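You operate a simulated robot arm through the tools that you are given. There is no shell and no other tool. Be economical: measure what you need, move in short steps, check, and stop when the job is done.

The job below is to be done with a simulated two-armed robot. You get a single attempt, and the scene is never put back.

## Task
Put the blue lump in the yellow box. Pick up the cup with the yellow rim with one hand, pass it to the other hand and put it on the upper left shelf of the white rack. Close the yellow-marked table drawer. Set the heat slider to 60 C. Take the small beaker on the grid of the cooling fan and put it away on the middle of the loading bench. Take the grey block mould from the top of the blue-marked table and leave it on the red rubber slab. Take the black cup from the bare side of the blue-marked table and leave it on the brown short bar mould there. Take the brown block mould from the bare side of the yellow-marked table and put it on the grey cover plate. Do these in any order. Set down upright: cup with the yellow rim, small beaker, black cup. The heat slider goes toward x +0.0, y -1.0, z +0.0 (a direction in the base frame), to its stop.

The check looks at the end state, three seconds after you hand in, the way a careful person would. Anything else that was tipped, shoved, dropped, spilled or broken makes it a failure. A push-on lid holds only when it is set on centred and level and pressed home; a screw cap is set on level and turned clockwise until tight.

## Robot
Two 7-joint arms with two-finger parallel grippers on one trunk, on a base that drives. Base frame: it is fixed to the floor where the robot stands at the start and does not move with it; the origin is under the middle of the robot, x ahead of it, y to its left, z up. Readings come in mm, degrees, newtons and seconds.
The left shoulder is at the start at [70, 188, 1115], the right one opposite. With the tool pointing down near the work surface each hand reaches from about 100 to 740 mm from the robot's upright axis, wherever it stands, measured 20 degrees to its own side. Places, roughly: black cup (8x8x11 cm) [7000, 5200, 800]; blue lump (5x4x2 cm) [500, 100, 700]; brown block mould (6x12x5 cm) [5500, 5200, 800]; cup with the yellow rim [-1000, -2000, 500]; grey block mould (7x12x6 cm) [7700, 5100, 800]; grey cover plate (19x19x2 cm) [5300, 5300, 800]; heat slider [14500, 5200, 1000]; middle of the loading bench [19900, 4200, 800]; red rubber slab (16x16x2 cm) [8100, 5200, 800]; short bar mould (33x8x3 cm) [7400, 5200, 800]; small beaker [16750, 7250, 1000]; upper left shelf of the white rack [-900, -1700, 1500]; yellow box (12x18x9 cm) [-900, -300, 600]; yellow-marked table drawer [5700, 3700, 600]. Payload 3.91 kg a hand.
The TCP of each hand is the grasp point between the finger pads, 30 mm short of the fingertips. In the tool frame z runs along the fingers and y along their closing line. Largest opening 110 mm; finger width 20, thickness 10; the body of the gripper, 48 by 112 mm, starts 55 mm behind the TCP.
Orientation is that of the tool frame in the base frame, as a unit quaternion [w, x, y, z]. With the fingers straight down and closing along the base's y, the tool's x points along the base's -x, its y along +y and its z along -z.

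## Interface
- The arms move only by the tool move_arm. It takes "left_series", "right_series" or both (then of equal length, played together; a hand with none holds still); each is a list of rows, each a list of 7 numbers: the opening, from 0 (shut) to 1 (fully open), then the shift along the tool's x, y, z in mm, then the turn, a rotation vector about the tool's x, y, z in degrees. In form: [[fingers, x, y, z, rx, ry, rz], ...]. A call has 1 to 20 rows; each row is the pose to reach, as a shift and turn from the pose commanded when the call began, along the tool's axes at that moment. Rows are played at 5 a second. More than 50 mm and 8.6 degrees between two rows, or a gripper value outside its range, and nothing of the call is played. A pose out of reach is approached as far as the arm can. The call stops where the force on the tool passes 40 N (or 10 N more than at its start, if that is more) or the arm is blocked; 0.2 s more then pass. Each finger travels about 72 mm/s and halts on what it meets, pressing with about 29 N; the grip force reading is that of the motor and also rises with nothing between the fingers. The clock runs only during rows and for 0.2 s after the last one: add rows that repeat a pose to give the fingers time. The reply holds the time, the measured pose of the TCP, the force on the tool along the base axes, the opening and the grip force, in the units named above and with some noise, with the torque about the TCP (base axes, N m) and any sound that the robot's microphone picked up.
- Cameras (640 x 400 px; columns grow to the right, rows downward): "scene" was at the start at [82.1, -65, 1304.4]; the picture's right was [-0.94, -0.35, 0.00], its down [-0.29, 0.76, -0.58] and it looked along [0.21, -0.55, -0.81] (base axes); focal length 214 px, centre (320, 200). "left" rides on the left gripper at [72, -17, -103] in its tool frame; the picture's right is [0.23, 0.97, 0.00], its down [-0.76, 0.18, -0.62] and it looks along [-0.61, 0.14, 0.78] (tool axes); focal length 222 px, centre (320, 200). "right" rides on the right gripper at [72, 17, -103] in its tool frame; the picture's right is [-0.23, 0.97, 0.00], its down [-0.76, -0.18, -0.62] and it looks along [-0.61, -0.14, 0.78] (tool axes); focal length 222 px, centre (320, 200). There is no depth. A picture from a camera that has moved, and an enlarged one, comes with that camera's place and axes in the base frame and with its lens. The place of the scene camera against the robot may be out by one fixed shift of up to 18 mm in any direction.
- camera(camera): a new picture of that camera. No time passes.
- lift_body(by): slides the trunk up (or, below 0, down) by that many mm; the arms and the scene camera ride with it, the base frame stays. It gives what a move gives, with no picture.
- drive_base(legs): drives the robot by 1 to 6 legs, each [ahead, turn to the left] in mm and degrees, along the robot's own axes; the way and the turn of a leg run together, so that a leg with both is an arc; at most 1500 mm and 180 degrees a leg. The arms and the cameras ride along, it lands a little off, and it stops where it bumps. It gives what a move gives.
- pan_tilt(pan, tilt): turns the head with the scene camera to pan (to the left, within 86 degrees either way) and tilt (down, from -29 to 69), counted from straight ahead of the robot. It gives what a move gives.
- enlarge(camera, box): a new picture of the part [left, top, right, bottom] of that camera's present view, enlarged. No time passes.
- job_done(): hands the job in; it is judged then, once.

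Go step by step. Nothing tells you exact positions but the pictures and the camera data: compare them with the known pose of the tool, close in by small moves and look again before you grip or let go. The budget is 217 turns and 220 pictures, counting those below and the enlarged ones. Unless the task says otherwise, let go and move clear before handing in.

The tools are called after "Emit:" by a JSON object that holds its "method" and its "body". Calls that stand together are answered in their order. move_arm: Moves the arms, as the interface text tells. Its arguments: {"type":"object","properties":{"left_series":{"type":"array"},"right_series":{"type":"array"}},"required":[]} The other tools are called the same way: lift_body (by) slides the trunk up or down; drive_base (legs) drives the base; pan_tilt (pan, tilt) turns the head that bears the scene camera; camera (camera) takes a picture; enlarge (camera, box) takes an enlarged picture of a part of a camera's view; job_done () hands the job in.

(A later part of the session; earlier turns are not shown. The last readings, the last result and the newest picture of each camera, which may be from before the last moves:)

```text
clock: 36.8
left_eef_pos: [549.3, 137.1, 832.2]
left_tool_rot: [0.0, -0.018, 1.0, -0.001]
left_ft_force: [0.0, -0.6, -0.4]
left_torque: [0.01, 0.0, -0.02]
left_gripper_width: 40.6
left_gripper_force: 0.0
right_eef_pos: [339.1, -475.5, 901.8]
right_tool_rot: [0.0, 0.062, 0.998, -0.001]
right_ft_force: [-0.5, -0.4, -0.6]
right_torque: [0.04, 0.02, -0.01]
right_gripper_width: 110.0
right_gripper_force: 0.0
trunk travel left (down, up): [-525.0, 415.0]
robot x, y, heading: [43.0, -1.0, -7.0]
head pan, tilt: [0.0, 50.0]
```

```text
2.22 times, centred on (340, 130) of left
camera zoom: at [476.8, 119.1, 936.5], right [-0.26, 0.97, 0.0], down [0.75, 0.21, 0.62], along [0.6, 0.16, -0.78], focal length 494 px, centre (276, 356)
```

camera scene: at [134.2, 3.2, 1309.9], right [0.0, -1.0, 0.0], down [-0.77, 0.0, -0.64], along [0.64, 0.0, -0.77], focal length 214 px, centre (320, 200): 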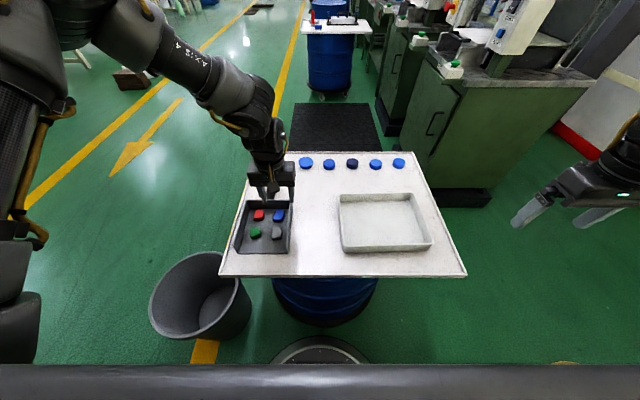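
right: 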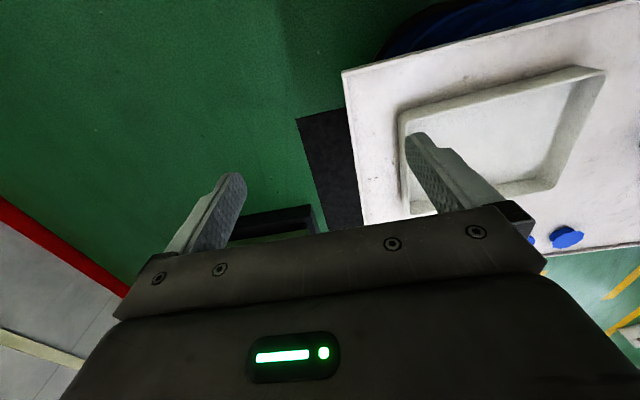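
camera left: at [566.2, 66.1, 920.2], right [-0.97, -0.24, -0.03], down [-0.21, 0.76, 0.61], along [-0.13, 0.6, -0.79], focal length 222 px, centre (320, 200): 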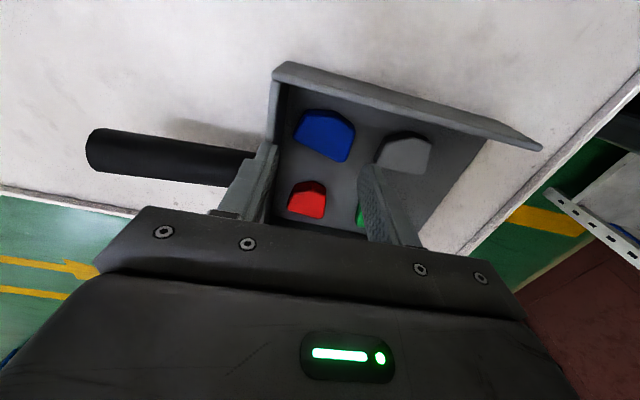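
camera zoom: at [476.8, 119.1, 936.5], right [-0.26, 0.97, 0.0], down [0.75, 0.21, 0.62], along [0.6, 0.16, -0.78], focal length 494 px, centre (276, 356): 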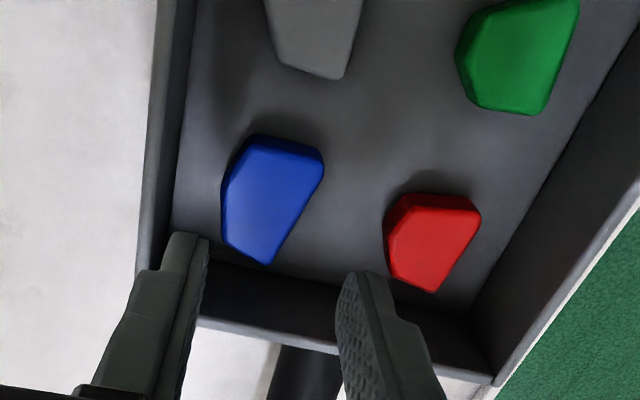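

The reach is now right. I'll descend over the lump.

Emit:
{"method": "move_arm", "body": {"left_series": [[0.385, -1, -2.5, 8, 0, 0, 0], [0.385, -2, -2.5, 18, 0, 0, 0], [0.385, -2, -2.5, 28, 0, 0, 0], [0.385, -2, -2.5, 36, 0, 0, 0], [0.385, -2, -2.5, 44, 0, 0, 0], [0.385, -2, -2.5, 50, 0, 0, 0], [0.385, -2, -2.5, 55, 0, 0, 0], [0.385, -2, -2.5, 59, 0, 0, 0], [0.385, -2, -2.5, 60, 0, 0, 0]]}}

Emit:
{"method": "enlarge", "body": {"camera": "left", "box": [220, 40, 460, 220]}}

```text
clock: 38.8
left_eef_pos: [551.7, 135.0, 772.2]
left_tool_rot: [0.001, -0.016, 1.0, -0.002]
left_ft_force: [-0.5, -0.6, -0.1]
left_torque: [0.02, 0.0, 0.0]
left_gripper_width: 42.3
left_gripper_force: 0.1
right_eef_pos: [339.8, -476.8, 902.7]
right_tool_rot: [0.0, 0.062, 0.998, 0.0]
right_ft_force: [0.8, 0.2, 0.0]
right_torque: [-0.02, 0.02, -0.03]
right_gripper_width: 109.7
right_gripper_force: 0.1
trunk travel left (down, up): [-525.0, 415.0]
robot x, y, heading: [42.0, -4.5, -7.2]
head pan, tilt: [0.0, 50.0]
```

```text
2.22 times, centred on (340, 130) of left
camera zoom: at [479.6, 116.0, 876.9], right [-0.26, 0.97, 0.0], down [0.75, 0.21, 0.62], along [0.6, 0.16, -0.78], focal length 494 px, centre (276, 356)
```

zoom: 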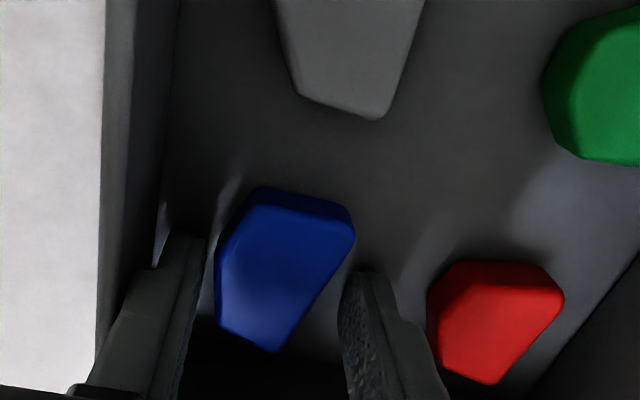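

The fingers are down on both sides of the blue lump without contact. I'll close and lift.

Emit:
{"method": "move_arm", "body": {"left_series": [[0.2, 0, 0, 0, 0, 0, 0], [0.1, 0, 0, 0, 0, 0, 0], [0.1, 0, 0, 0, 0, 0, 0], [0.1, 0, 0, -10, 0, 0, 0], [0.1, 0, 0, -30, 0, 0, 0], [0.1, 0, 0, -60, 0, 0, 0], [0.1, 10, 0, -100, 0, 0, 0]]}}

Emit:
{"method": "camera", "body": {"camera": "left"}}

```text
clock: 40.4
left_eef_pos: [540.9, 135.0, 873.4]
left_tool_rot: [0.001, -0.016, 1.0, -0.001]
left_ft_force: [-0.1, 0.4, -0.8]
left_torque: [-0.01, -0.03, 0.04]
left_gripper_width: 31.7
left_gripper_force: 29.7
right_eef_pos: [339.9, -476.4, 902.8]
right_tool_rot: [0.002, 0.062, 0.998, -0.001]
right_ft_force: [-0.6, -0.5, 0.2]
right_torque: [0.05, -0.03, 0.03]
right_gripper_width: 110.2
right_gripper_force: 0.1
trunk travel left (down, up): [-525.0, 415.0]
robot x, y, heading: [41.6, 0.2, -7.3]
head pan, tilt: [0.0, 50.0]
```

```text
192 pictures are left
camera left: at [468.5, 116.2, 978.1], right [-0.26, 0.97, 0.0], down [0.75, 0.2, 0.62], along [0.6, 0.16, -0.78], focal length 222 px, centre (320, 200)
```

left: 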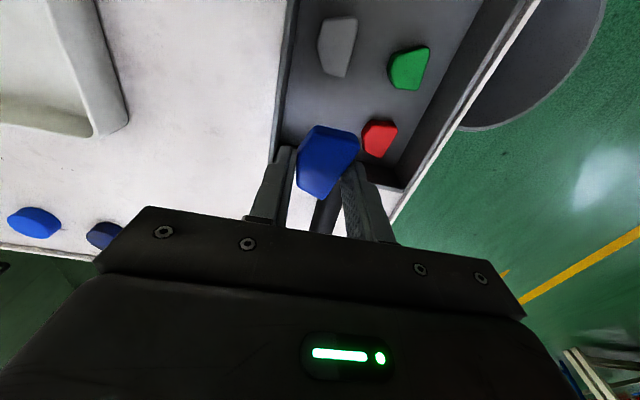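

The blue lump is held. I'll tuck both arms in and back away from the table.

Emit:
{"method": "move_arm", "body": {"left_series": [[0.1, 40, 0, -10, 0, 0, 0], [0.1, 80, 0, -20, 0, 0, 0], [0.1, 120, 0, -30, 0, 0, 0], [0.1, 150, 0, -30, 0, 0, 0], [0.1, 180, 0, -30, 0, 0, 0]], "right_series": [[0.8, 0, 40, 0, 0, 0, 0], [0.6, 0, 80, 0, 0, 0, 0], [0.5, 0, 120, 0, 0, 0, 0], [0.5, 0, 160, 0, 0, 0, 0], [0.5, 0, 190, 0, 0, 0, 0]]}}

Emit:
{"method": "drive_base", "body": {"legs": [[-200, 0], [0, -83]]}}

Emit:
{"method": "pan_tilt", "body": {"pan": -40, "tilt": 25}}

Emit:
{"method": "camera", "body": {"camera": "scene"}}

```text
clock: 41.6
left_eef_pos: [391.7, 130.3, 901.3]
left_tool_rot: [-0.001, -0.018, 1.0, -0.001]
left_ft_force: [0.0, 0.0, -0.2]
left_torque: [-0.02, 0.08, 0.01]
left_gripper_width: 31.7
left_gripper_force: 28.8
left hand out of reach, approached as far as the arm can: row 5
right_eef_pos: [393.1, -349.4, 910.2]
right_tool_rot: [-0.003, 0.059, 0.998, 0.001]
right_ft_force: [-0.1, 0.4, -0.4]
right_torque: [-0.03, 0.02, 0.01]
right_gripper_width: 55.0
right_gripper_force: 0.1
right hand out of reach, approached as far as the arm can: row 3, 4, 5
trunk travel left (down, up): [-525.0, 415.0]
robot x, y, heading: [40.8, -1.6, -7.2]
head pan, tilt: [0.0, 50.0]
```

```text
clock: 46.7
left_eef_pos: [15.8, -308.6, 901.2]
left_tool_rot: [-0.001, 0.65, 0.76, -0.001]
left_ft_force: [-0.6, 0.1, -0.5]
left_torque: [0.02, -0.03, 0.02]
left_gripper_width: 30.9
left_gripper_force: 29.3
right_eef_pos: [-461.8, -365.8, 910.5]
right_tool_rot: [0.0, 0.707, 0.707, 0.001]
right_ft_force: [0.4, 0.3, -0.3]
right_torque: [0.01, -0.04, 0.01]
right_gripper_width: 55.1
right_gripper_force: 0.0
trunk travel left (down, up): [-525.0, 415.0]
robot x, y, heading: [-155.8, 25.5, -90.2]
head pan, tilt: [0.0, 50.0]
```

```text
clock: 47.8
left_eef_pos: [14.9, -308.4, 902.0]
left_tool_rot: [-0.001, 0.65, 0.76, -0.002]
left_ft_force: [0.9, 0.5, -0.4]
left_torque: [0.0, 0.0, -0.01]
left_gripper_width: 31.1
left_gripper_force: 28.5
right_eef_pos: [-462.8, -365.6, 910.4]
right_tool_rot: [-0.001, 0.706, 0.708, 0.002]
right_ft_force: [-0.3, 0.4, -0.3]
right_torque: [0.01, 0.04, -0.01]
right_gripper_width: 54.9
right_gripper_force: 0.0
trunk travel left (down, up): [-525.0, 415.0]
robot x, y, heading: [-154.6, 24.7, -90.0]
head pan, tilt: [-40.0, 25.0]
```

```text
191 pictures are left
camera scene: at [-209.5, -93.3, 1247.4], right [-0.76, 0.64, 0.0], down [0.27, 0.32, -0.91], along [-0.58, -0.69, -0.42], focal length 214 px, centre (320, 200)
```

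scene: 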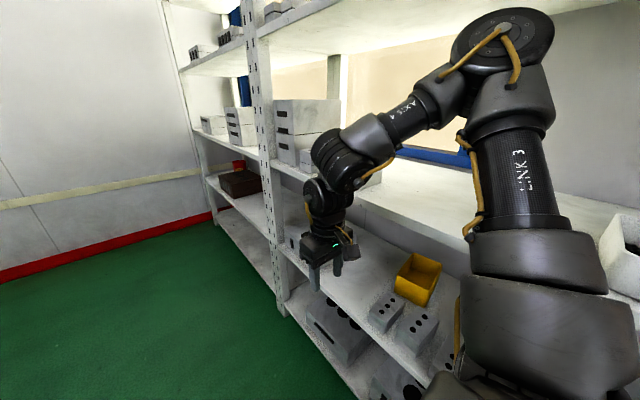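

The yellow box stands on a lower shelf of the white rack, whose front is near x≈−645. I'll tuck the right arm, turn while keeping distance, and look at the box face on.

Emit:
{"method": "move_arm", "body": {"right_series": [[0.5, 40, 10, 0, 0, 0, 0], [0.5, 80, 20, 0, 0, 0, 0], [0.5, 120, 30, 0, 0, 0, 0], [0.5, 150, 40, 0, 0, 0, 0]]}}

Emit:
{"method": "drive_base", "body": {"legs": [[0, -25], [-150, -10], [-50, -20], [0, -35]]}}

Emit:
{"method": "pan_tilt", "body": {"pan": 20, "tilt": 35}}

Emit:
{"method": "camera", "body": {"camera": "scene"}}

```text
clock: 48.8
left_eef_pos: [14.6, -308.0, 902.1]
left_tool_rot: [0.0, 0.65, 0.76, -0.002]
left_ft_force: [0.1, 0.6, -0.2]
left_torque: [-0.01, -0.02, -0.02]
left_gripper_width: 31.2
left_gripper_force: 28.9
right_eef_pos: [-484.3, -297.2, 936.8]
right_tool_rot: [0.002, 0.705, 0.709, 0.001]
right_ft_force: [0.2, 0.6, 1.1]
right_torque: [0.02, 0.03, -0.03]
right_gripper_width: 55.1
right_gripper_force: 0.0
right hand out of reach, approached as far as the arm can: row 1, 2, 3, 4
trunk travel left (down, up): [-525.0, 415.0]
robot x, y, heading: [-157.6, 23.0, -90.3]
head pan, tilt: [-40.0, 25.0]
```

```text
clock: 50.4
left_eef_pos: [-117.9, -347.6, 901.6]
left_tool_rot: [-0.001, 0.781, 0.625, 0.0]
left_ft_force: [0.6, -0.1, 0.2]
left_torque: [-0.01, -0.03, -0.05]
left_gripper_width: 30.9
left_gripper_force: 29.2
right_eef_pos: [-575.6, -158.0, 936.5]
right_tool_rot: [0.008, 0.821, 0.571, 0.003]
right_ft_force: [6.4, -5.2, -0.7]
right_torque: [0.34, 0.52, 0.26]
right_gripper_width: 54.8
right_gripper_force: 0.0
trunk travel left (down, up): [-525.0, 415.0]
robot x, y, heading: [-155.8, 22.8, -111.8]
head pan, tilt: [-40.0, 25.0]
stopped in leg 1: the robot was blocked; the commanded pose is now the measured one
```

```text
clock: 51.6
left_eef_pos: [-118.7, -347.0, 900.8]
left_tool_rot: [-0.001, 0.781, 0.624, -0.002]
left_ft_force: [-0.6, -0.2, -0.1]
left_torque: [-0.01, 0.0, -0.01]
left_gripper_width: 30.9
left_gripper_force: 29.1
right_eef_pos: [-575.7, -157.3, 935.7]
right_tool_rot: [0.006, 0.821, 0.571, 0.003]
right_ft_force: [2.2, 1.1, 1.0]
right_torque: [-0.07, 0.21, -0.05]
right_gripper_width: 55.2
right_gripper_force: 0.0
trunk travel left (down, up): [-525.0, 415.0]
robot x, y, heading: [-156.2, 23.9, -111.8]
head pan, tilt: [20.0, 35.0]
```

```text
190 pictures are left
camera scene: at [-170.8, -106.9, 1231.8], right [-1.0, 0.03, 0.0], down [0.02, 0.57, -0.82], along [-0.03, -0.82, -0.57], focal length 214 px, centre (320, 200)
```

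scene: 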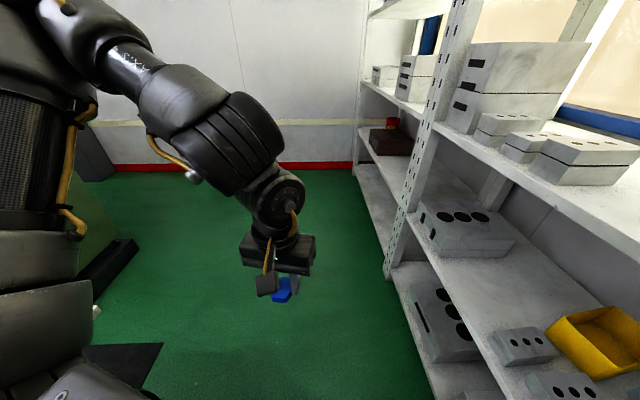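

The right hand is touching a rack upright. I'll turn back, drive out away from the rack, then turn to face it.

Emit:
{"method": "drive_base", "body": {"legs": [[0, 67], [180, 0], [0, -135]]}}

Emit:
{"method": "pan_tilt", "body": {"pan": 0, "tilt": 35}}

Emit:
{"method": "camera", "body": {"camera": "scene"}}

```text
clock: 61.6
left_eef_pos: [-359.8, -277.1, 902.0]
left_tool_rot: [-0.001, 0.997, 0.077, 0.0]
left_ft_force: [-0.5, -0.1, -0.6]
left_torque: [-0.01, -0.01, 0.01]
left_gripper_width: 30.6
left_gripper_force: 29.4
right_eef_pos: [-351.2, 219.1, 937.0]
right_tool_rot: [0.007, 1.0, 0.01, -0.001]
right_ft_force: [-0.2, 0.3, -0.6]
right_torque: [0.0, -0.02, 0.0]
right_gripper_width: 54.8
right_gripper_force: 0.1
trunk travel left (down, up): [-525.0, 415.0]
robot x, y, heading: [-27.1, -103.8, 179.8]
head pan, tilt: [20.0, 35.0]
```

```text
clock: 62.5
left_eef_pos: [-360.3, -277.3, 901.6]
left_tool_rot: [-0.001, 0.997, 0.076, 0.0]
left_ft_force: [0.3, 0.6, -0.7]
left_torque: [-0.01, -0.01, -0.04]
left_gripper_width: 30.3
left_gripper_force: 28.4
right_eef_pos: [-350.0, 218.6, 936.5]
right_tool_rot: [0.007, 1.0, 0.009, -0.001]
right_ft_force: [0.1, -0.7, 0.6]
right_torque: [-0.01, -0.02, 0.0]
right_gripper_width: 54.9
right_gripper_force: 0.1
trunk travel left (down, up): [-525.0, 415.0]
robot x, y, heading: [-28.9, -105.4, 180.0]
head pan, tilt: [0.0, 35.0]
```

```text
189 pictures are left
camera scene: at [-160.2, -102.0, 1231.7], right [0.0, 1.0, 0.0], down [0.57, 0.0, -0.82], along [-0.82, 0.0, -0.57], focal length 214 px, centre (320, 200)
```

scene: 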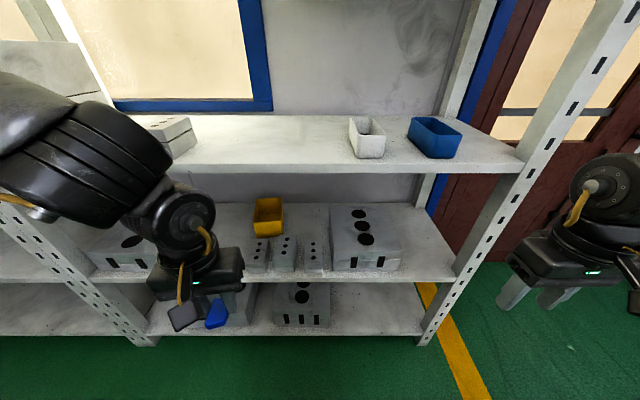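

The box stands on a shelf at z≈575 with its front at x≈−835, y≈−325, and the shelf above is at z≈983. I'll drive closer, lower the trunk and pitch the left hand forward 60° to reach in.

Emit:
{"method": "drive_base", "body": {"legs": [[170, 0]]}}

Emit:
{"method": "lift_body", "body": {"by": -150}}

Emit:
{"method": "move_arm", "body": {"left_series": [[0.1, 0, 0, 0, 0, 0, 4], [0.1, 0, 0, 0, 0, 0, 8.8], [0.1, 0, 0, 0, 0, 0, 8.8]]}}

Emit:
{"method": "move_arm", "body": {"left_series": [[0.1, 10, 0, 0, 0, -8, 0], [0.1, 20, 0, 0, 0, -16, 0], [0.1, 20, 0, 0, 0, -24, 0], [0.1, 20, 0, 0, 0, -32, 0], [0.1, 20, 0, 0, 0, -40, 0], [0.1, 20, 0, 0, 0, -48, 0], [0.1, 20, 0, 0, 0, -56, 0], [0.1, 20, 0, 0, 0, -60, 0], [0.1, 20, 0, 0, 0, -60, 0]]}}

Emit:
{"method": "camera", "body": {"camera": "left"}}

Emit:
{"method": "camera", "body": {"camera": "scene"}}

```text
clock: 63.9
left_eef_pos: [-529.8, -275.4, 902.3]
left_tool_rot: [-0.001, 0.997, 0.077, 0.0]
left_ft_force: [0.3, 0.5, -0.9]
left_torque: [0.0, -0.01, 0.03]
left_gripper_width: 30.3
left_gripper_force: 29.5
right_eef_pos: [-520.8, 219.7, 935.8]
right_tool_rot: [0.008, 1.0, 0.01, -0.001]
right_ft_force: [-0.6, 0.1, -0.7]
right_torque: [-0.01, -0.04, 0.01]
right_gripper_width: 55.0
right_gripper_force: 0.1
trunk travel left (down, up): [-525.0, 415.0]
robot x, y, heading: [-198.1, -106.7, 180.0]
head pan, tilt: [0.0, 35.0]
```

```text
clock: 65.7
left_eef_pos: [-529.4, -276.3, 751.3]
left_tool_rot: [-0.002, 0.997, 0.076, -0.001]
left_ft_force: [0.0, -0.3, 0.1]
left_torque: [0.02, 0.03, 0.0]
left_gripper_width: 30.5
left_gripper_force: 29.2
right_eef_pos: [-520.0, 219.2, 786.3]
right_tool_rot: [0.006, 1.0, 0.009, -0.002]
right_ft_force: [-0.3, 0.0, -0.9]
right_torque: [-0.02, 0.03, -0.01]
right_gripper_width: 55.1
right_gripper_force: 0.2
trunk travel left (down, up): [-375.0, 565.0]
robot x, y, heading: [-196.7, -105.8, 180.0]
head pan, tilt: [0.0, 35.0]
```

```text
clock: 66.5
left_eef_pos: [-528.9, -276.4, 751.9]
left_tool_rot: [-0.001, 1.0, 0.0, -0.001]
left_ft_force: [0.5, 0.0, 0.2]
left_torque: [0.06, 0.0, 0.01]
left_gripper_width: 30.2
left_gripper_force: 28.6
right_eef_pos: [-519.5, 219.8, 786.2]
right_tool_rot: [0.007, 1.0, 0.009, -0.003]
right_ft_force: [-0.3, -0.2, 0.0]
right_torque: [-0.01, -0.02, -0.01]
right_gripper_width: 55.0
right_gripper_force: 0.1
trunk travel left (down, up): [-375.0, 565.0]
robot x, y, heading: [-196.5, -104.8, 179.7]
head pan, tilt: [0.0, 35.0]
```

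```text
clock: 68.5
left_eef_pos: [-631.7, -160.1, 821.0]
left_tool_rot: [-0.02, 0.864, 0.025, -0.502]
left_ft_force: [0.1, 0.7, -0.3]
left_torque: [0.0, 0.02, -0.01]
left_gripper_width: 29.9
left_gripper_force: 29.0
left hand out of reach, approached as far as the arm can: row 1, 2, 3, 4, 5, 6, 7, 8, 9
right_eef_pos: [-519.9, 219.8, 785.8]
right_tool_rot: [0.007, 1.0, 0.009, -0.002]
right_ft_force: [-0.3, 0.5, 0.6]
right_torque: [-0.02, 0.02, 0.02]
right_gripper_width: 55.0
right_gripper_force: 0.0
trunk travel left (down, up): [-375.0, 565.0]
robot x, y, heading: [-196.6, -105.7, 179.6]
head pan, tilt: [0.0, 35.0]
```

```text
188 pictures are left
camera left: at [-506.4, -139.3, 812.1], right [0.14, -0.96, -0.25], down [0.17, -0.23, 0.96], along [-0.98, -0.17, 0.13], focal length 222 px, centre (320, 200)
```

left: 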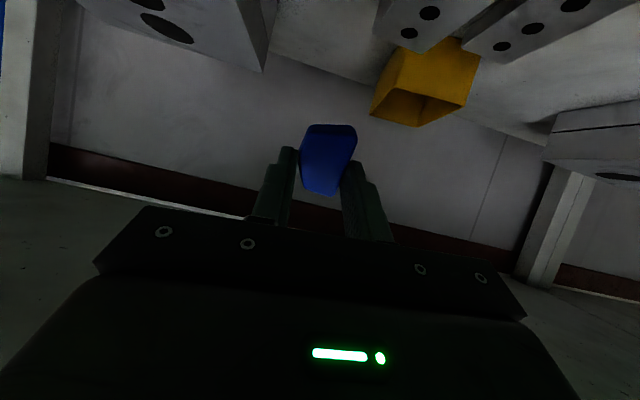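

```text
187 pictures are left
camera scene: at [-329.5, -101.2, 1081.7], right [0.0, 1.0, 0.0], down [0.57, 0.0, -0.82], along [-0.82, 0.0, -0.57], focal length 214 px, centre (320, 200)
```

scene: 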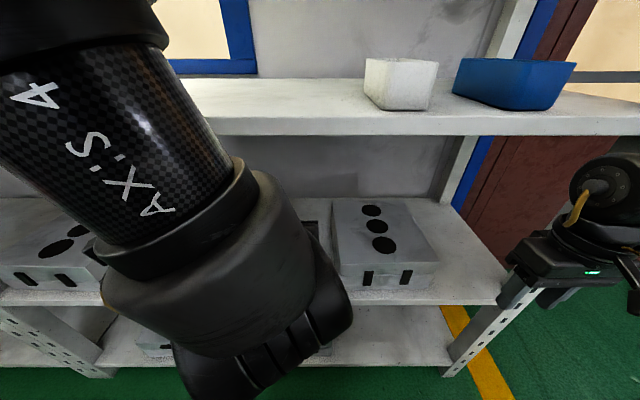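

The box rim corners put its centre near (−915, −328, rim z≈665). I'll reach in to just above it with the pitched hand.

Emit:
{"method": "move_arm", "body": {"left_series": [[0.1, -9, 21, 34, 0, 0, 0], [0.1, -18, 41, 68, 0, 0, 0], [0.1, -27, 62, 102, 0, 0, 0], [0.1, -37, 83, 136, 0, 0, 0], [0.1, -46, 104, 170, 0, 0, 0], [0.1, -55, 125, 204, 0, 0, 0], [0.1, -64, 146, 238, 0, 0, 0], [0.1, -73, 166, 271, 0, 0, 0], [0.1, -73, 166, 271, 0, 0, 0]]}}

Emit:
{"method": "camera", "body": {"camera": "left"}}

Emit:
{"method": "camera", "body": {"camera": "scene"}}

```text
clock: 70.7
left_eef_pos: [-828.1, -285.7, 742.8]
left_tool_rot: [0.003, 0.866, 0.008, -0.5]
left_ft_force: [-0.8, 0.3, -0.3]
left_torque: [-0.01, -0.02, 0.04]
left_gripper_width: 30.3
left_gripper_force: 29.2
left hand out of reach, approached as far as the arm can: row 7, 8, 9
right_eef_pos: [-513.5, 212.5, 792.0]
right_tool_rot: [0.028, 1.0, 0.008, -0.008]
right_ft_force: [-0.2, -0.3, -0.4]
right_torque: [-0.03, -0.01, 0.0]
right_gripper_width: 54.9
right_gripper_force: 0.0
trunk travel left (down, up): [-375.0, 565.0]
robot x, y, heading: [-195.8, -106.0, -178.7]
head pan, tilt: [0.0, 35.0]
stopped in row 9 (left hand): the arm was blocked; the commanded pose is now the measured one
```

```text
186 pictures are left
camera left: at [-702.3, -266.4, 733.2], right [0.13, -0.97, -0.2], down [0.16, -0.18, 0.97], along [-0.98, -0.16, 0.14], focal length 222 px, centre (320, 200)
```

left: 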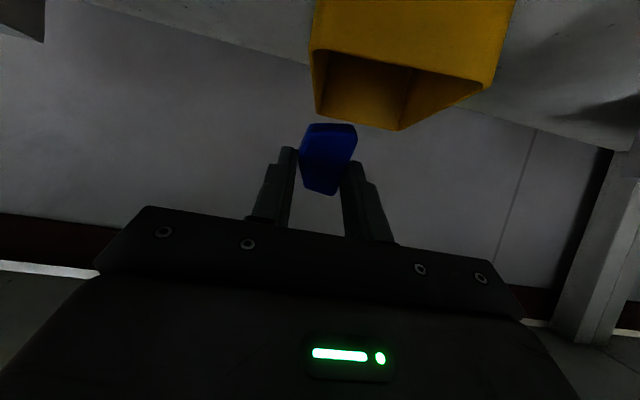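

```text
185 pictures are left
camera scene: at [-288.7, -109.3, 1091.5], right [-0.02, 1.0, 0.01], down [0.54, 0.02, -0.84], along [-0.84, -0.01, -0.54], focal length 214 px, centre (320, 200)
```

scene: 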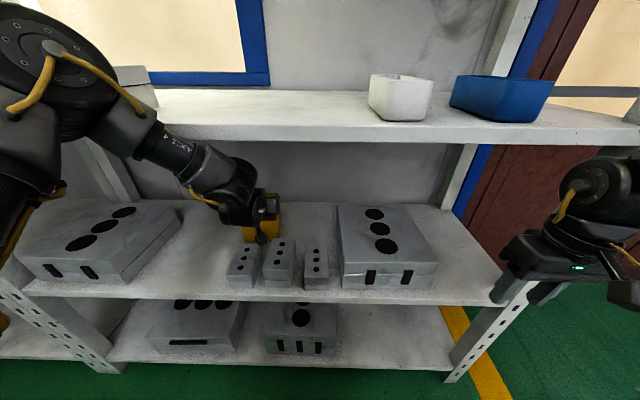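

Something on the arm, probably the elbow, is pressing on the rack. I'll pull back a little and look at the elbow region.

Emit:
{"method": "move_arm", "body": {"left_series": [[0.1, 10, -14, -30, 0, 0, 0], [0.1, 18, -28, -60, 0, 0, 0]]}}

Emit:
{"method": "pan_tilt", "body": {"pan": 35, "tilt": 20}}

Emit:
{"method": "camera", "body": {"camera": "scene"}}

```text
clock: 71.3
left_eef_pos: [-786.4, -253.6, 744.3]
left_tool_rot: [0.005, 0.871, 0.002, -0.492]
left_ft_force: [0.5, 0.9, 0.9]
left_torque: [-0.02, -0.03, 0.05]
left_gripper_width: 30.0
left_gripper_force: 28.5
right_eef_pos: [-533.0, 218.2, 780.2]
right_tool_rot: [0.033, 0.999, 0.009, 0.0]
right_ft_force: [-0.3, -0.5, -0.9]
right_torque: [-0.04, 0.0, -0.01]
right_gripper_width: 54.9
right_gripper_force: 0.1
trunk travel left (down, up): [-375.0, 565.0]
robot x, y, heading: [-201.0, -108.1, -179.5]
head pan, tilt: [0.0, 35.0]
```

```text
clock: 72.3
left_eef_pos: [-785.0, -259.8, 742.4]
left_tool_rot: [0.006, 0.871, 0.006, -0.491]
left_ft_force: [-0.2, -0.6, 0.2]
left_torque: [-0.02, 0.01, 0.0]
left_gripper_width: 30.2
left_gripper_force: 29.3
right_eef_pos: [-532.2, 214.6, 781.3]
right_tool_rot: [0.03, 0.999, 0.01, 0.002]
right_ft_force: [-0.7, -0.3, -0.3]
right_torque: [-0.02, 0.02, -0.04]
right_gripper_width: 54.9
right_gripper_force: 0.0
trunk travel left (down, up): [-375.0, 565.0]
robot x, y, heading: [-198.0, -106.9, -179.0]
head pan, tilt: [35.0, 20.0]
```

```text
184 pictures are left
camera scene: at [-316.6, -157.6, 1105.5], right [-0.59, 0.81, 0.0], down [0.28, 0.2, -0.94], along [-0.76, -0.55, -0.34], focal length 214 px, centre (320, 200)
```

scene: 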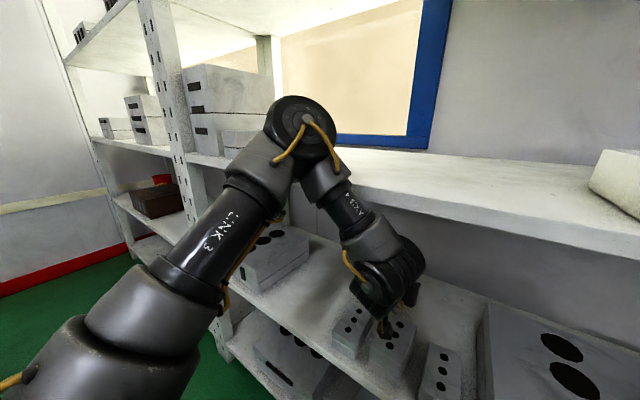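

The forearm comes over the top and hits the upper shelf edge. I'll back out of the rack, lower the trunk, set the arm nearly level and extended, and then drive in straight.

Emit:
{"method": "drive_base", "body": {"legs": [[-225, 0]]}}

Emit:
{"method": "lift_body", "body": {"by": -165}}

Emit:
{"method": "move_arm", "body": {"left_series": [[0.1, -30, 5, -10, 0, -4, 0], [0.1, -60, 10, -20, 0, -8, 0], [0.1, -90, 20, -20, 0, -12, 0], [0.1, -115, 30, -10, 0, -16, 0], [0.1, -125, 45, 10, 0, -16, 0], [0.1, -125, 60, 30, 0, -16, 0], [0.1, -125, 60, 30, 0, -16, 0]]}}

Emit:
{"method": "camera", "body": {"camera": "scene"}}

```text
clock: 74.0
left_eef_pos: [-557.6, -256.0, 741.9]
left_tool_rot: [0.006, 0.87, 0.007, -0.492]
left_ft_force: [0.1, -0.6, -0.4]
left_torque: [-0.02, -0.05, -0.01]
left_gripper_width: 30.3
left_gripper_force: 29.5
right_eef_pos: [-306.3, 218.4, 781.6]
right_tool_rot: [0.03, 0.999, 0.012, 0.0]
right_ft_force: [1.0, -0.3, 0.0]
right_torque: [0.01, -0.02, 0.03]
right_gripper_width: 55.1
right_gripper_force: 0.0
trunk travel left (down, up): [-375.0, 565.0]
robot x, y, heading: [28.7, -97.7, -178.8]
head pan, tilt: [35.0, 20.0]
```

```text
clock: 75.9
left_eef_pos: [-557.0, -255.3, 578.0]
left_tool_rot: [0.005, 0.871, 0.007, -0.491]
left_ft_force: [0.2, -0.6, -0.5]
left_torque: [0.03, 0.0, -0.01]
left_gripper_width: 29.6
left_gripper_force: 29.4
right_eef_pos: [-306.4, 218.4, 616.1]
right_tool_rot: [0.031, 0.999, 0.011, 0.001]
right_ft_force: [0.6, 0.7, 0.7]
right_torque: [-0.02, 0.01, 0.02]
right_gripper_width: 54.9
right_gripper_force: 0.0
trunk travel left (down, up): [-210.0, 730.0]
robot x, y, heading: [30.4, -101.8, -179.0]
head pan, tilt: [35.0, 20.0]
```

```text
clock: 77.5
left_eef_pos: [-629.6, -299.2, 667.6]
left_tool_rot: [0.007, 0.794, 0.008, -0.608]
left_ft_force: [-0.5, -0.6, 0.0]
left_torque: [0.01, 0.0, 0.0]
left_gripper_width: 30.1
left_gripper_force: 29.0
left hand out of reach, approached as far as the arm can: row 5, 6, 7
right_eef_pos: [-305.9, 218.5, 615.1]
right_tool_rot: [0.031, 0.999, 0.011, 0.002]
right_ft_force: [-0.4, 0.4, 0.0]
right_torque: [0.03, -0.01, -0.02]
right_gripper_width: 55.2
right_gripper_force: 0.1
trunk travel left (down, up): [-210.0, 730.0]
robot x, y, heading: [30.5, -98.8, -179.0]
head pan, tilt: [35.0, 20.0]
```

```text
183 pictures are left
camera scene: at [-89.7, -153.3, 940.5], right [-0.59, 0.81, 0.0], down [0.28, 0.2, -0.94], along [-0.76, -0.55, -0.34], focal length 214 px, centre (320, 200)
```

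scene: 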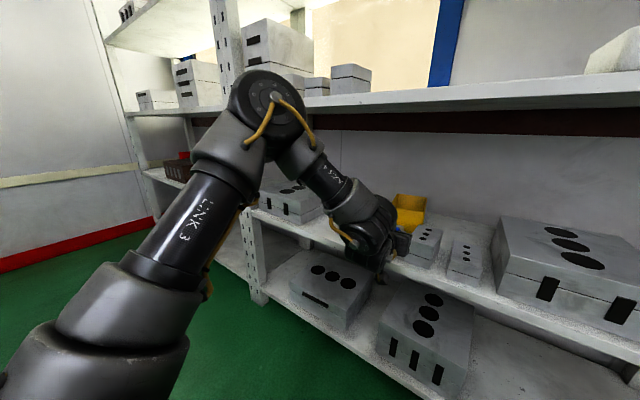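

The arm extends better when it isn't folded, so I'll keep the trunk low, set the pitch back to 60°, and reach in nearly stretched from this distance.

Emit:
{"method": "move_arm", "body": {"left_series": [[0.1, -30, 10, -8, 0, 4, 0], [0.1, -60, 20, -16, 0, 8, 0], [0.1, -70, 29, 10, 0, 12, 0], [0.1, -80, 29, 50, 0, 14, 0], [0.1, -88, 29, 90, 0, 14, 0], [0.1, -96, 29, 125, 0, 14, 0], [0.1, -102, 29, 160, 0, 14, 0], [0.1, -102, 29, 160, 0, 14, 0]]}}

Emit:
{"method": "camera", "body": {"camera": "scene"}}

```text
clock: 79.3
left_eef_pos: [-643.0, -237.2, 697.6]
left_tool_rot: [0.006, 0.862, 0.009, -0.507]
left_ft_force: [-0.5, 0.2, -0.7]
left_torque: [0.0, -0.01, 0.0]
left_gripper_width: 30.0
left_gripper_force: 28.8
left hand out of reach, approached as far as the arm can: row 1, 2, 3, 4, 5, 6, 7, 8
right_eef_pos: [-306.7, 217.5, 615.1]
right_tool_rot: [0.031, 0.999, 0.012, 0.002]
right_ft_force: [-0.2, 0.1, 0.4]
right_torque: [0.01, -0.01, -0.01]
right_gripper_width: 55.3
right_gripper_force: 0.0
trunk travel left (down, up): [-210.0, 730.0]
robot x, y, heading: [30.0, -99.4, -179.1]
head pan, tilt: [35.0, 20.0]
```

```text
182 pictures are left
camera scene: at [-89.2, -153.0, 940.6], right [-0.59, 0.81, 0.0], down [0.28, 0.2, -0.94], along [-0.76, -0.55, -0.34], focal length 214 px, centre (320, 200)
```

scene: 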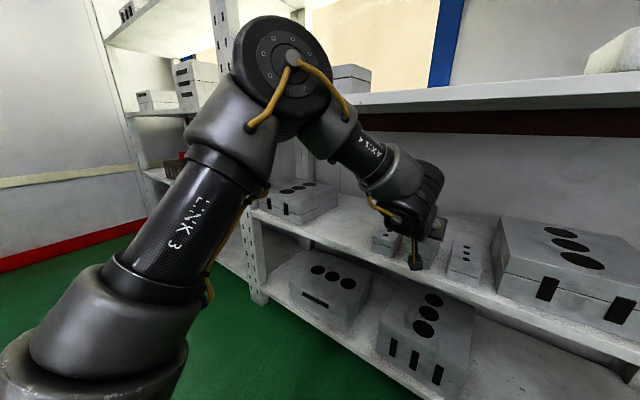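

The arm is stuck on a wrist limit in this roll. I'll roll the gripper −90° about its own axis, the way that helped earlier, and try to extend.

Emit:
{"method": "move_arm", "body": {"left_series": [[0.1, 0, 0, -10, 0, 0, -8], [0.1, 0, 0, -10, 0, 0, -16], [0.1, 0, 0, -10, 0, 0, -24], [0.1, 0, 0, -10, 0, 0, -32], [0.1, 0, 0, -10, 0, 0, -40], [0.1, 0, 0, -10, 0, 0, -48], [0.1, 0, 0, -10, 0, 0, -56], [0.1, 0, 0, -10, 0, 0, -64], [0.1, 0, 0, -10, 0, 0, -72], [0.1, 0, 0, -10, 0, 0, -80], [0.1, 0, 0, -10, 0, 0, -88], [0.1, 0, 0, -10, 0, 0, -90]]}}

Emit:
{"method": "move_arm", "body": {"left_series": [[0.1, 14, 8, 30, 0, 0, 0], [0.1, 28, 8, 60, 0, 0, 0], [0.1, 42, 8, 90, 0, 0, 0], [0.1, 56, 8, 120, 0, 0, 0], [0.1, 70, 8, 120, 0, 0, 0]]}}

Emit:
{"method": "camera", "body": {"camera": "scene"}}

```text
clock: 81.9
left_eef_pos: [-634.3, -241.7, 698.5]
left_tool_rot: [-0.354, 0.605, 0.615, -0.361]
left_ft_force: [-1.1, 0.1, -0.2]
left_torque: [0.01, -0.03, -0.03]
left_gripper_width: 30.1
left_gripper_force: 28.8
right_eef_pos: [-305.9, 218.2, 615.8]
right_tool_rot: [0.031, 0.999, 0.012, 0.001]
right_ft_force: [-0.7, -0.1, -0.2]
right_torque: [0.0, 0.03, 0.02]
right_gripper_width: 54.9
right_gripper_force: 0.0
trunk travel left (down, up): [-210.0, 730.0]
robot x, y, heading: [29.3, -98.3, -179.1]
head pan, tilt: [35.0, 20.0]
```

```text
clock: 82.5
left_eef_pos: [-676.7, -214.9, 680.4]
left_tool_rot: [-0.365, 0.597, 0.612, -0.369]
left_ft_force: [-4.3, 2.6, 18.3]
left_torque: [0.02, 0.41, -0.09]
left_gripper_width: 29.8
left_gripper_force: 29.3
right_eef_pos: [-305.4, 217.3, 615.0]
right_tool_rot: [0.031, 0.999, 0.012, 0.0]
right_ft_force: [0.0, -0.3, -0.2]
right_torque: [0.03, 0.03, -0.01]
right_gripper_width: 55.0
right_gripper_force: 0.1
trunk travel left (down, up): [-210.0, 730.0]
robot x, y, heading: [32.3, -102.4, -178.5]
head pan, tilt: [35.0, 20.0]
stopped in row 3 (left hand): the force on the tool passed its limit at 47 N (the readings are from after the stop); the commanded pose is now the measured one
```

```text
181 pictures are left
camera scene: at [-87.5, -152.6, 941.1], right [-0.59, 0.81, 0.0], down [0.27, 0.2, -0.94], along [-0.76, -0.56, -0.34], focal length 214 px, centre (320, 200)
```

scene: 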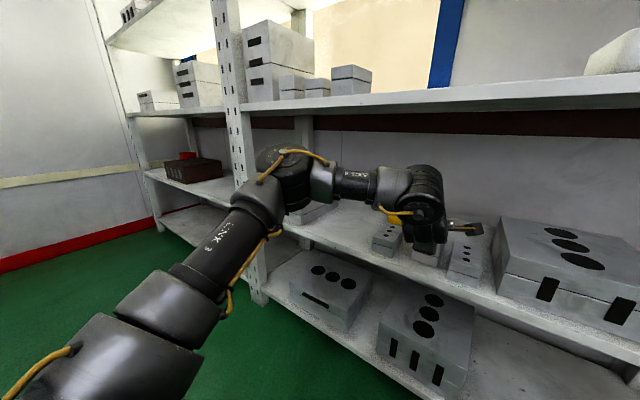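

Rolled this way the elbow swings to the side and the arm can extend. I touched a block top, so I'll raise first, then go over toward the box.

Emit:
{"method": "move_arm", "body": {"left_series": [[0.1, 0, -22, -11, 0, 0, 0], [0.1, -10, -44, -23, 0, 0, 0], [0.1, -40, -57, -5, 0, 0, 0], [0.1, -70, -70, 20, 0, 0, 0], [0.1, -95, -85, 45, 0, 0, 0], [0.1, -113, -95, 70, 0, 0, 0], [0.1, -113, -106, 96, 0, 0, 0], [0.1, -113, -106, 96, 0, 0, 0]]}}

Emit:
{"method": "camera", "body": {"camera": "scene"}}

Emit:
{"method": "camera", "body": {"camera": "left"}}

```text
clock: 84.3
left_eef_pos: [-811.1, -333.5, 721.3]
left_tool_rot: [-0.36, 0.6, 0.613, -0.367]
left_ft_force: [1.1, 0.3, 0.6]
left_torque: [-0.02, 0.0, -0.03]
left_gripper_width: 29.9
left_gripper_force: 29.0
right_eef_pos: [-307.3, 218.0, 616.1]
right_tool_rot: [0.03, 0.999, 0.013, 0.001]
right_ft_force: [0.0, -0.1, 0.2]
right_torque: [0.02, 0.0, 0.0]
right_gripper_width: 55.1
right_gripper_force: 0.0
trunk travel left (down, up): [-210.0, 730.0]
robot x, y, heading: [29.2, -101.5, -178.7]
head pan, tilt: [35.0, 20.0]
```

```text
180 pictures are left
camera scene: at [-89.2, -153.2, 940.6], right [-0.59, 0.81, 0.0], down [0.28, 0.2, -0.94], along [-0.76, -0.55, -0.34], focal length 214 px, centre (320, 200)
```

scene: 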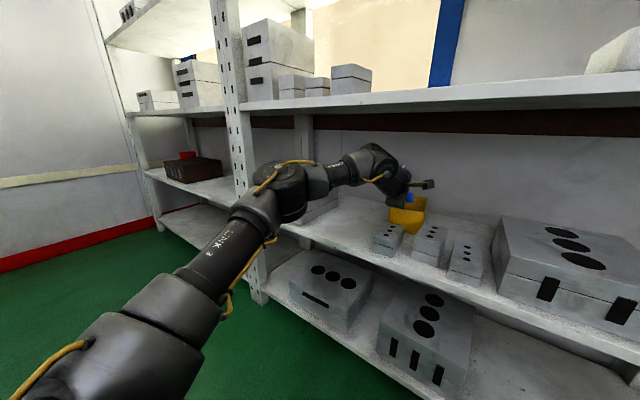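

```text
179 pictures are left
camera left: at [-729.3, -259.6, 786.6], right [0.45, 0.24, -0.86], down [0.65, -0.75, 0.14], along [-0.61, -0.62, -0.5], focal length 222 px, centre (320, 200)
```

left: 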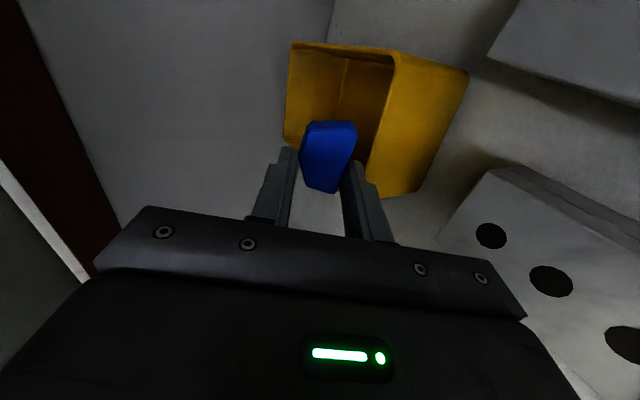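

The lump is right in front of the box opening, whose centre is at about (−919, −332). I'll go over it, pitch down some more, and lower in.

Emit:
{"method": "move_arm", "body": {"left_series": [[0.1, 1, -18, 30, -5, 0, 0], [0.1, 1, -30, 60, -10, 0, 0], [0.1, 1, -32, 85, -15, 0, 0], [0.1, 1.5, -28, 90, -20, 0, 0], [0.1, 1.5, -10.5, 98, -20, 0, 0], [0.1, 1.5, -10.5, 98, -20, 0, 0]]}}

Emit:
{"method": "camera", "body": {"camera": "left"}}

Emit:
{"method": "enlarge", "body": {"camera": "scene", "box": [300, 100, 500, 260]}}

```text
clock: 85.5
left_eef_pos: [-822.4, -326.9, 696.6]
left_tool_rot: [-0.259, 0.648, 0.665, -0.266]
left_ft_force: [2.4, 2.2, 23.0]
left_torque: [-0.07, -0.03, 0.02]
left_gripper_width: 30.1
left_gripper_force: 28.9
left hand out of reach, approached as far as the arm can: row 2, 3, 4, 5
right_eef_pos: [-305.6, 217.7, 615.4]
right_tool_rot: [0.032, 0.999, 0.011, 0.0]
right_ft_force: [-0.8, 0.6, -0.4]
right_torque: [0.01, 0.01, -0.01]
right_gripper_width: 55.0
right_gripper_force: 0.0
trunk travel left (down, up): [-210.0, 730.0]
robot x, y, heading: [31.7, -99.7, -178.7]
head pan, tilt: [35.0, 20.0]
stopped in row 5 (left hand): the force on the tool passed its limit at 45 N (the readings are from after the stop); the commanded pose is now the measured one
```

```text
178 pictures are left
camera left: at [-764.7, -253.3, 784.9], right [0.7, 0.24, -0.67], down [0.58, -0.75, 0.33], along [-0.42, -0.62, -0.66], focal length 222 px, centre (320, 200)
```

left: 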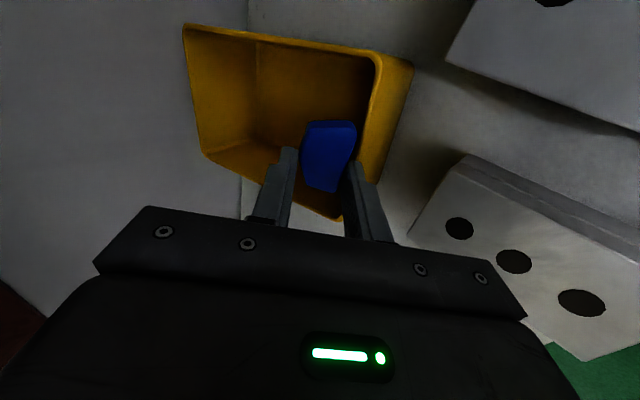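

```text
2.50 times, centred on (400, 180) of scene
camera zoom: at [-86.5, -151.9, 941.1], right [-0.59, 0.81, 0.0], down [0.27, 0.2, -0.94], along [-0.76, -0.56, -0.34], focal length 536 px, centre (120, 250)
```

zoom: 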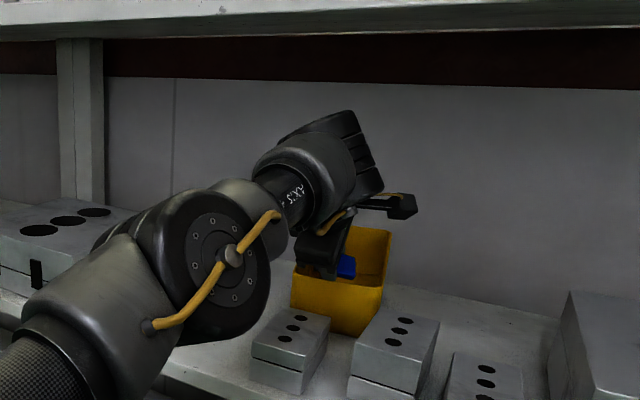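

The lower finger touched the box's front rim because the arm is at full stretch. I'll raise a bit and drive in for the remaining distance.

Emit:
{"method": "move_arm", "body": {"left_series": [[0.1, 0, -10, -10, 0, 0, 0], [0.1, 0, -20, -22, 0, 0, 0], [0.1, 0, -20, -22, 0, 0, 0]]}}

Emit:
{"method": "drive_base", "body": {"legs": [[90, 0]]}}

Emit:
{"method": "camera", "body": {"camera": "left"}}

Emit:
{"method": "camera", "body": {"camera": "scene"}}

```text
clock: 86.3
left_eef_pos: [-815.6, -325.6, 713.5]
left_tool_rot: [-0.255, 0.651, 0.667, -0.259]
left_ft_force: [-0.4, 0.1, -0.7]
left_torque: [0.0, 0.0, 0.01]
left_gripper_width: 30.0
left_gripper_force: 29.0
left hand out of reach, approached as far as the arm can: row 1, 2, 3
right_eef_pos: [-307.1, 217.9, 615.8]
right_tool_rot: [0.031, 0.999, 0.012, 0.001]
right_ft_force: [0.2, -0.2, 0.4]
right_torque: [0.05, 0.0, -0.03]
right_gripper_width: 55.0
right_gripper_force: 0.0
trunk travel left (down, up): [-210.0, 730.0]
robot x, y, heading: [32.8, -100.0, -178.8]
head pan, tilt: [35.0, 20.0]
```

```text
clock: 87.4
left_eef_pos: [-904.6, -326.5, 714.2]
left_tool_rot: [-0.255, 0.65, 0.667, -0.259]
left_ft_force: [-0.2, 0.1, 0.4]
left_torque: [0.01, 0.02, -0.04]
left_gripper_width: 29.9
left_gripper_force: 28.7
right_eef_pos: [-398.4, 215.3, 615.5]
right_tool_rot: [0.031, 0.999, 0.012, 0.002]
right_ft_force: [-0.3, 0.2, 0.5]
right_torque: [-0.02, 0.0, 0.02]
right_gripper_width: 54.7
right_gripper_force: 0.0
trunk travel left (down, up): [-210.0, 730.0]
robot x, y, heading: [-60.6, -105.4, -178.7]
head pan, tilt: [35.0, 20.0]
```

```text
176 pictures are left
camera left: at [-850.6, -253.4, 802.5], right [0.71, 0.25, -0.66], down [0.57, -0.75, 0.34], along [-0.41, -0.61, -0.67], focal length 222 px, centre (320, 200)
```

left: 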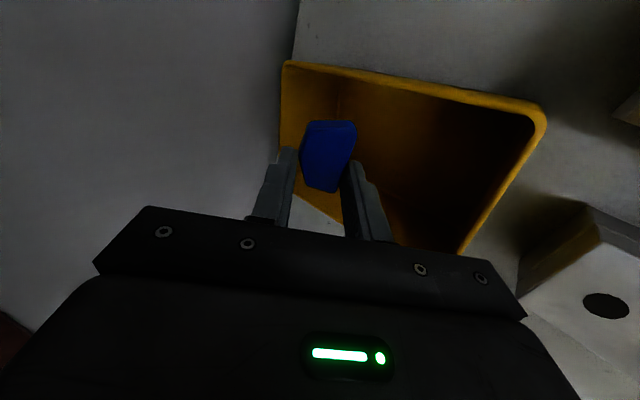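

```text
175 pictures are left
camera scene: at [-180.7, -155.2, 940.4], right [-0.59, 0.81, 0.0], down [0.28, 0.2, -0.94], along [-0.76, -0.56, -0.34], focal length 214 px, centre (320, 200)
```

scene: 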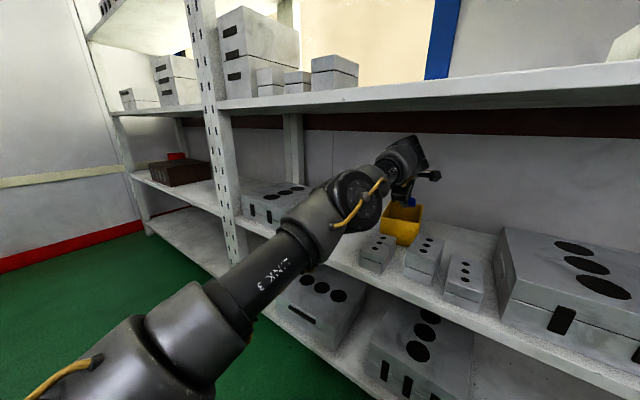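

The lump is centred over the box. I'll lower 28 mm and open.

Emit:
{"method": "move_arm", "body": {"left_series": [[0.1, 0, 10, 10, 0, 0, 0], [0.1, 0, 19, 20, 0, 0, 0], [0.1, 0, 19, 20, 0, 0, 0], [0.35, 0, 19, 20, 0, 0, 0], [0.55, 0, 19, 20, 0, 0, 0], [0.55, 0, 19, 20, 0, 0, 0], [0.55, 0, 19, 20, 0, 0, 0]]}}

Emit:
{"method": "camera", "body": {"camera": "left"}}

```text
clock: 89.0
left_eef_pos: [-905.0, -327.5, 686.9]
left_tool_rot: [-0.256, 0.65, 0.667, -0.26]
left_ft_force: [0.7, 0.2, -1.0]
left_torque: [0.0, -0.01, 0.0]
left_gripper_width: 60.6
left_gripper_force: 0.0
right_eef_pos: [-398.3, 215.3, 614.3]
right_tool_rot: [0.031, 0.999, 0.012, 0.0]
right_ft_force: [0.4, -0.5, 0.6]
right_torque: [0.0, -0.01, -0.01]
right_gripper_width: 55.0
right_gripper_force: 0.0
trunk travel left (down, up): [-210.0, 730.0]
robot x, y, heading: [-58.3, -103.1, -178.8]
head pan, tilt: [35.0, 20.0]
```

```text
174 pictures are left
camera left: at [-849.7, -253.2, 775.6], right [0.71, 0.25, -0.66], down [0.57, -0.75, 0.33], along [-0.41, -0.61, -0.67], focal length 222 px, centre (320, 200)
```

left: 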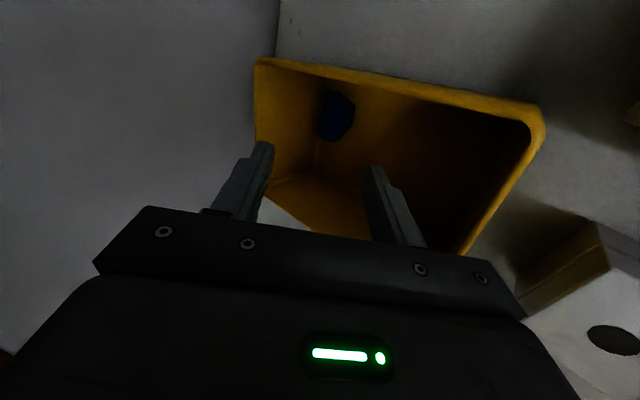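

The blue lump is in the box. I'll raise, back out and retract the left arm.

Emit:
{"method": "move_arm", "body": {"left_series": [[0.5, 0, -20, -21, 0, 0, 0], [0.4, 0, -34, -36, 0, 0, 0]]}}

Emit:
{"method": "drive_base", "body": {"legs": [[-85, 0]]}}

Emit:
{"method": "move_arm", "body": {"left_series": [[0.3, 0, 18, -29, 0, 0, 0], [0.3, 0, 36, -58, 0, 0, 0], [0.3, 10, 54, -87, 0, 0, 0], [0.3, 20, 72, -116, 0, 0, 0], [0.3, 30, 90, -145, 0, 0, 0], [0.3, 30, 110, -174, 0, 0, 0], [0.3, 30, 125, -200, 0, 0, 0], [0.3, 30, 125, -200, 0, 0, 0]]}}

Emit:
{"method": "pan_tilt", "body": {"pan": 60, "tilt": 15}}

Emit:
{"method": "camera", "body": {"camera": "scene"}}

```text
clock: 89.6
left_eef_pos: [-898.0, -325.8, 735.4]
left_tool_rot: [-0.256, 0.651, 0.666, -0.259]
left_ft_force: [0.1, 0.7, 0.1]
left_torque: [0.02, -0.05, 0.0]
left_gripper_width: 44.2
left_gripper_force: 0.0
left hand out of reach, approached as far as the arm can: row 2
right_eef_pos: [-396.3, 215.6, 616.4]
right_tool_rot: [0.03, 0.999, 0.012, 0.001]
right_ft_force: [1.1, -0.4, 0.8]
right_torque: [0.01, 0.03, 0.0]
right_gripper_width: 55.0
right_gripper_force: 0.1
trunk travel left (down, up): [-210.0, 730.0]
robot x, y, heading: [-61.4, -101.9, -178.7]
head pan, tilt: [35.0, 20.0]
```

```text
clock: 90.7
left_eef_pos: [-813.0, -324.2, 735.6]
left_tool_rot: [-0.256, 0.649, 0.667, -0.26]
left_ft_force: [-0.5, -0.4, 0.6]
left_torque: [0.0, -0.01, 0.01]
left_gripper_width: 43.9
left_gripper_force: 0.2
right_eef_pos: [-312.2, 217.7, 615.3]
right_tool_rot: [0.03, 0.999, 0.012, 0.001]
right_ft_force: [-0.3, 0.2, 0.4]
right_torque: [-0.01, 0.05, -0.05]
right_gripper_width: 55.1
right_gripper_force: 0.1
trunk travel left (down, up): [-210.0, 730.0]
robot x, y, heading: [22.3, -102.9, -178.8]
head pan, tilt: [35.0, 20.0]
```

```text
clock: 92.5
left_eef_pos: [-586.1, -289.0, 795.0]
left_tool_rot: [-0.257, 0.65, 0.667, -0.26]
left_ft_force: [-1.1, -0.5, -0.4]
left_torque: [0.03, 0.0, 0.0]
left_gripper_width: 33.1
left_gripper_force: 0.1
right_eef_pos: [-312.6, 216.4, 615.4]
right_tool_rot: [0.031, 0.999, 0.012, 0.002]
right_ft_force: [-0.3, 0.1, -0.5]
right_torque: [0.0, 0.03, 0.0]
right_gripper_width: 55.0
right_gripper_force: 0.1
trunk travel left (down, up): [-210.0, 730.0]
robot x, y, heading: [24.0, -103.3, -178.8]
head pan, tilt: [35.0, 20.0]
```

```text
clock: 93.3
left_eef_pos: [-586.3, -288.9, 796.3]
left_tool_rot: [-0.256, 0.65, 0.667, -0.26]
left_ft_force: [0.3, -0.2, -0.4]
left_torque: [0.02, -0.01, -0.01]
left_gripper_width: 33.0
left_gripper_force: 0.1
right_eef_pos: [-312.8, 217.0, 615.3]
right_tool_rot: [0.031, 0.999, 0.012, 0.001]
right_ft_force: [0.7, 0.3, 0.3]
right_torque: [-0.02, -0.01, 0.05]
right_gripper_width: 55.0
right_gripper_force: 0.1
trunk travel left (down, up): [-210.0, 730.0]
robot x, y, heading: [24.2, -100.7, -178.6]
head pan, tilt: [60.0, 15.0]
```

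```text
173 pictures are left
camera scene: at [-64.1, -180.2, 948.7], right [-0.88, 0.48, 0.0], down [0.12, 0.23, -0.97], along [-0.47, -0.85, -0.26], focal length 214 px, centre (320, 200)
```

scene: 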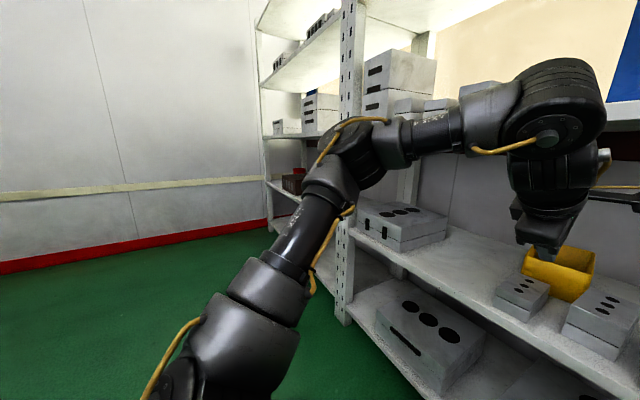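

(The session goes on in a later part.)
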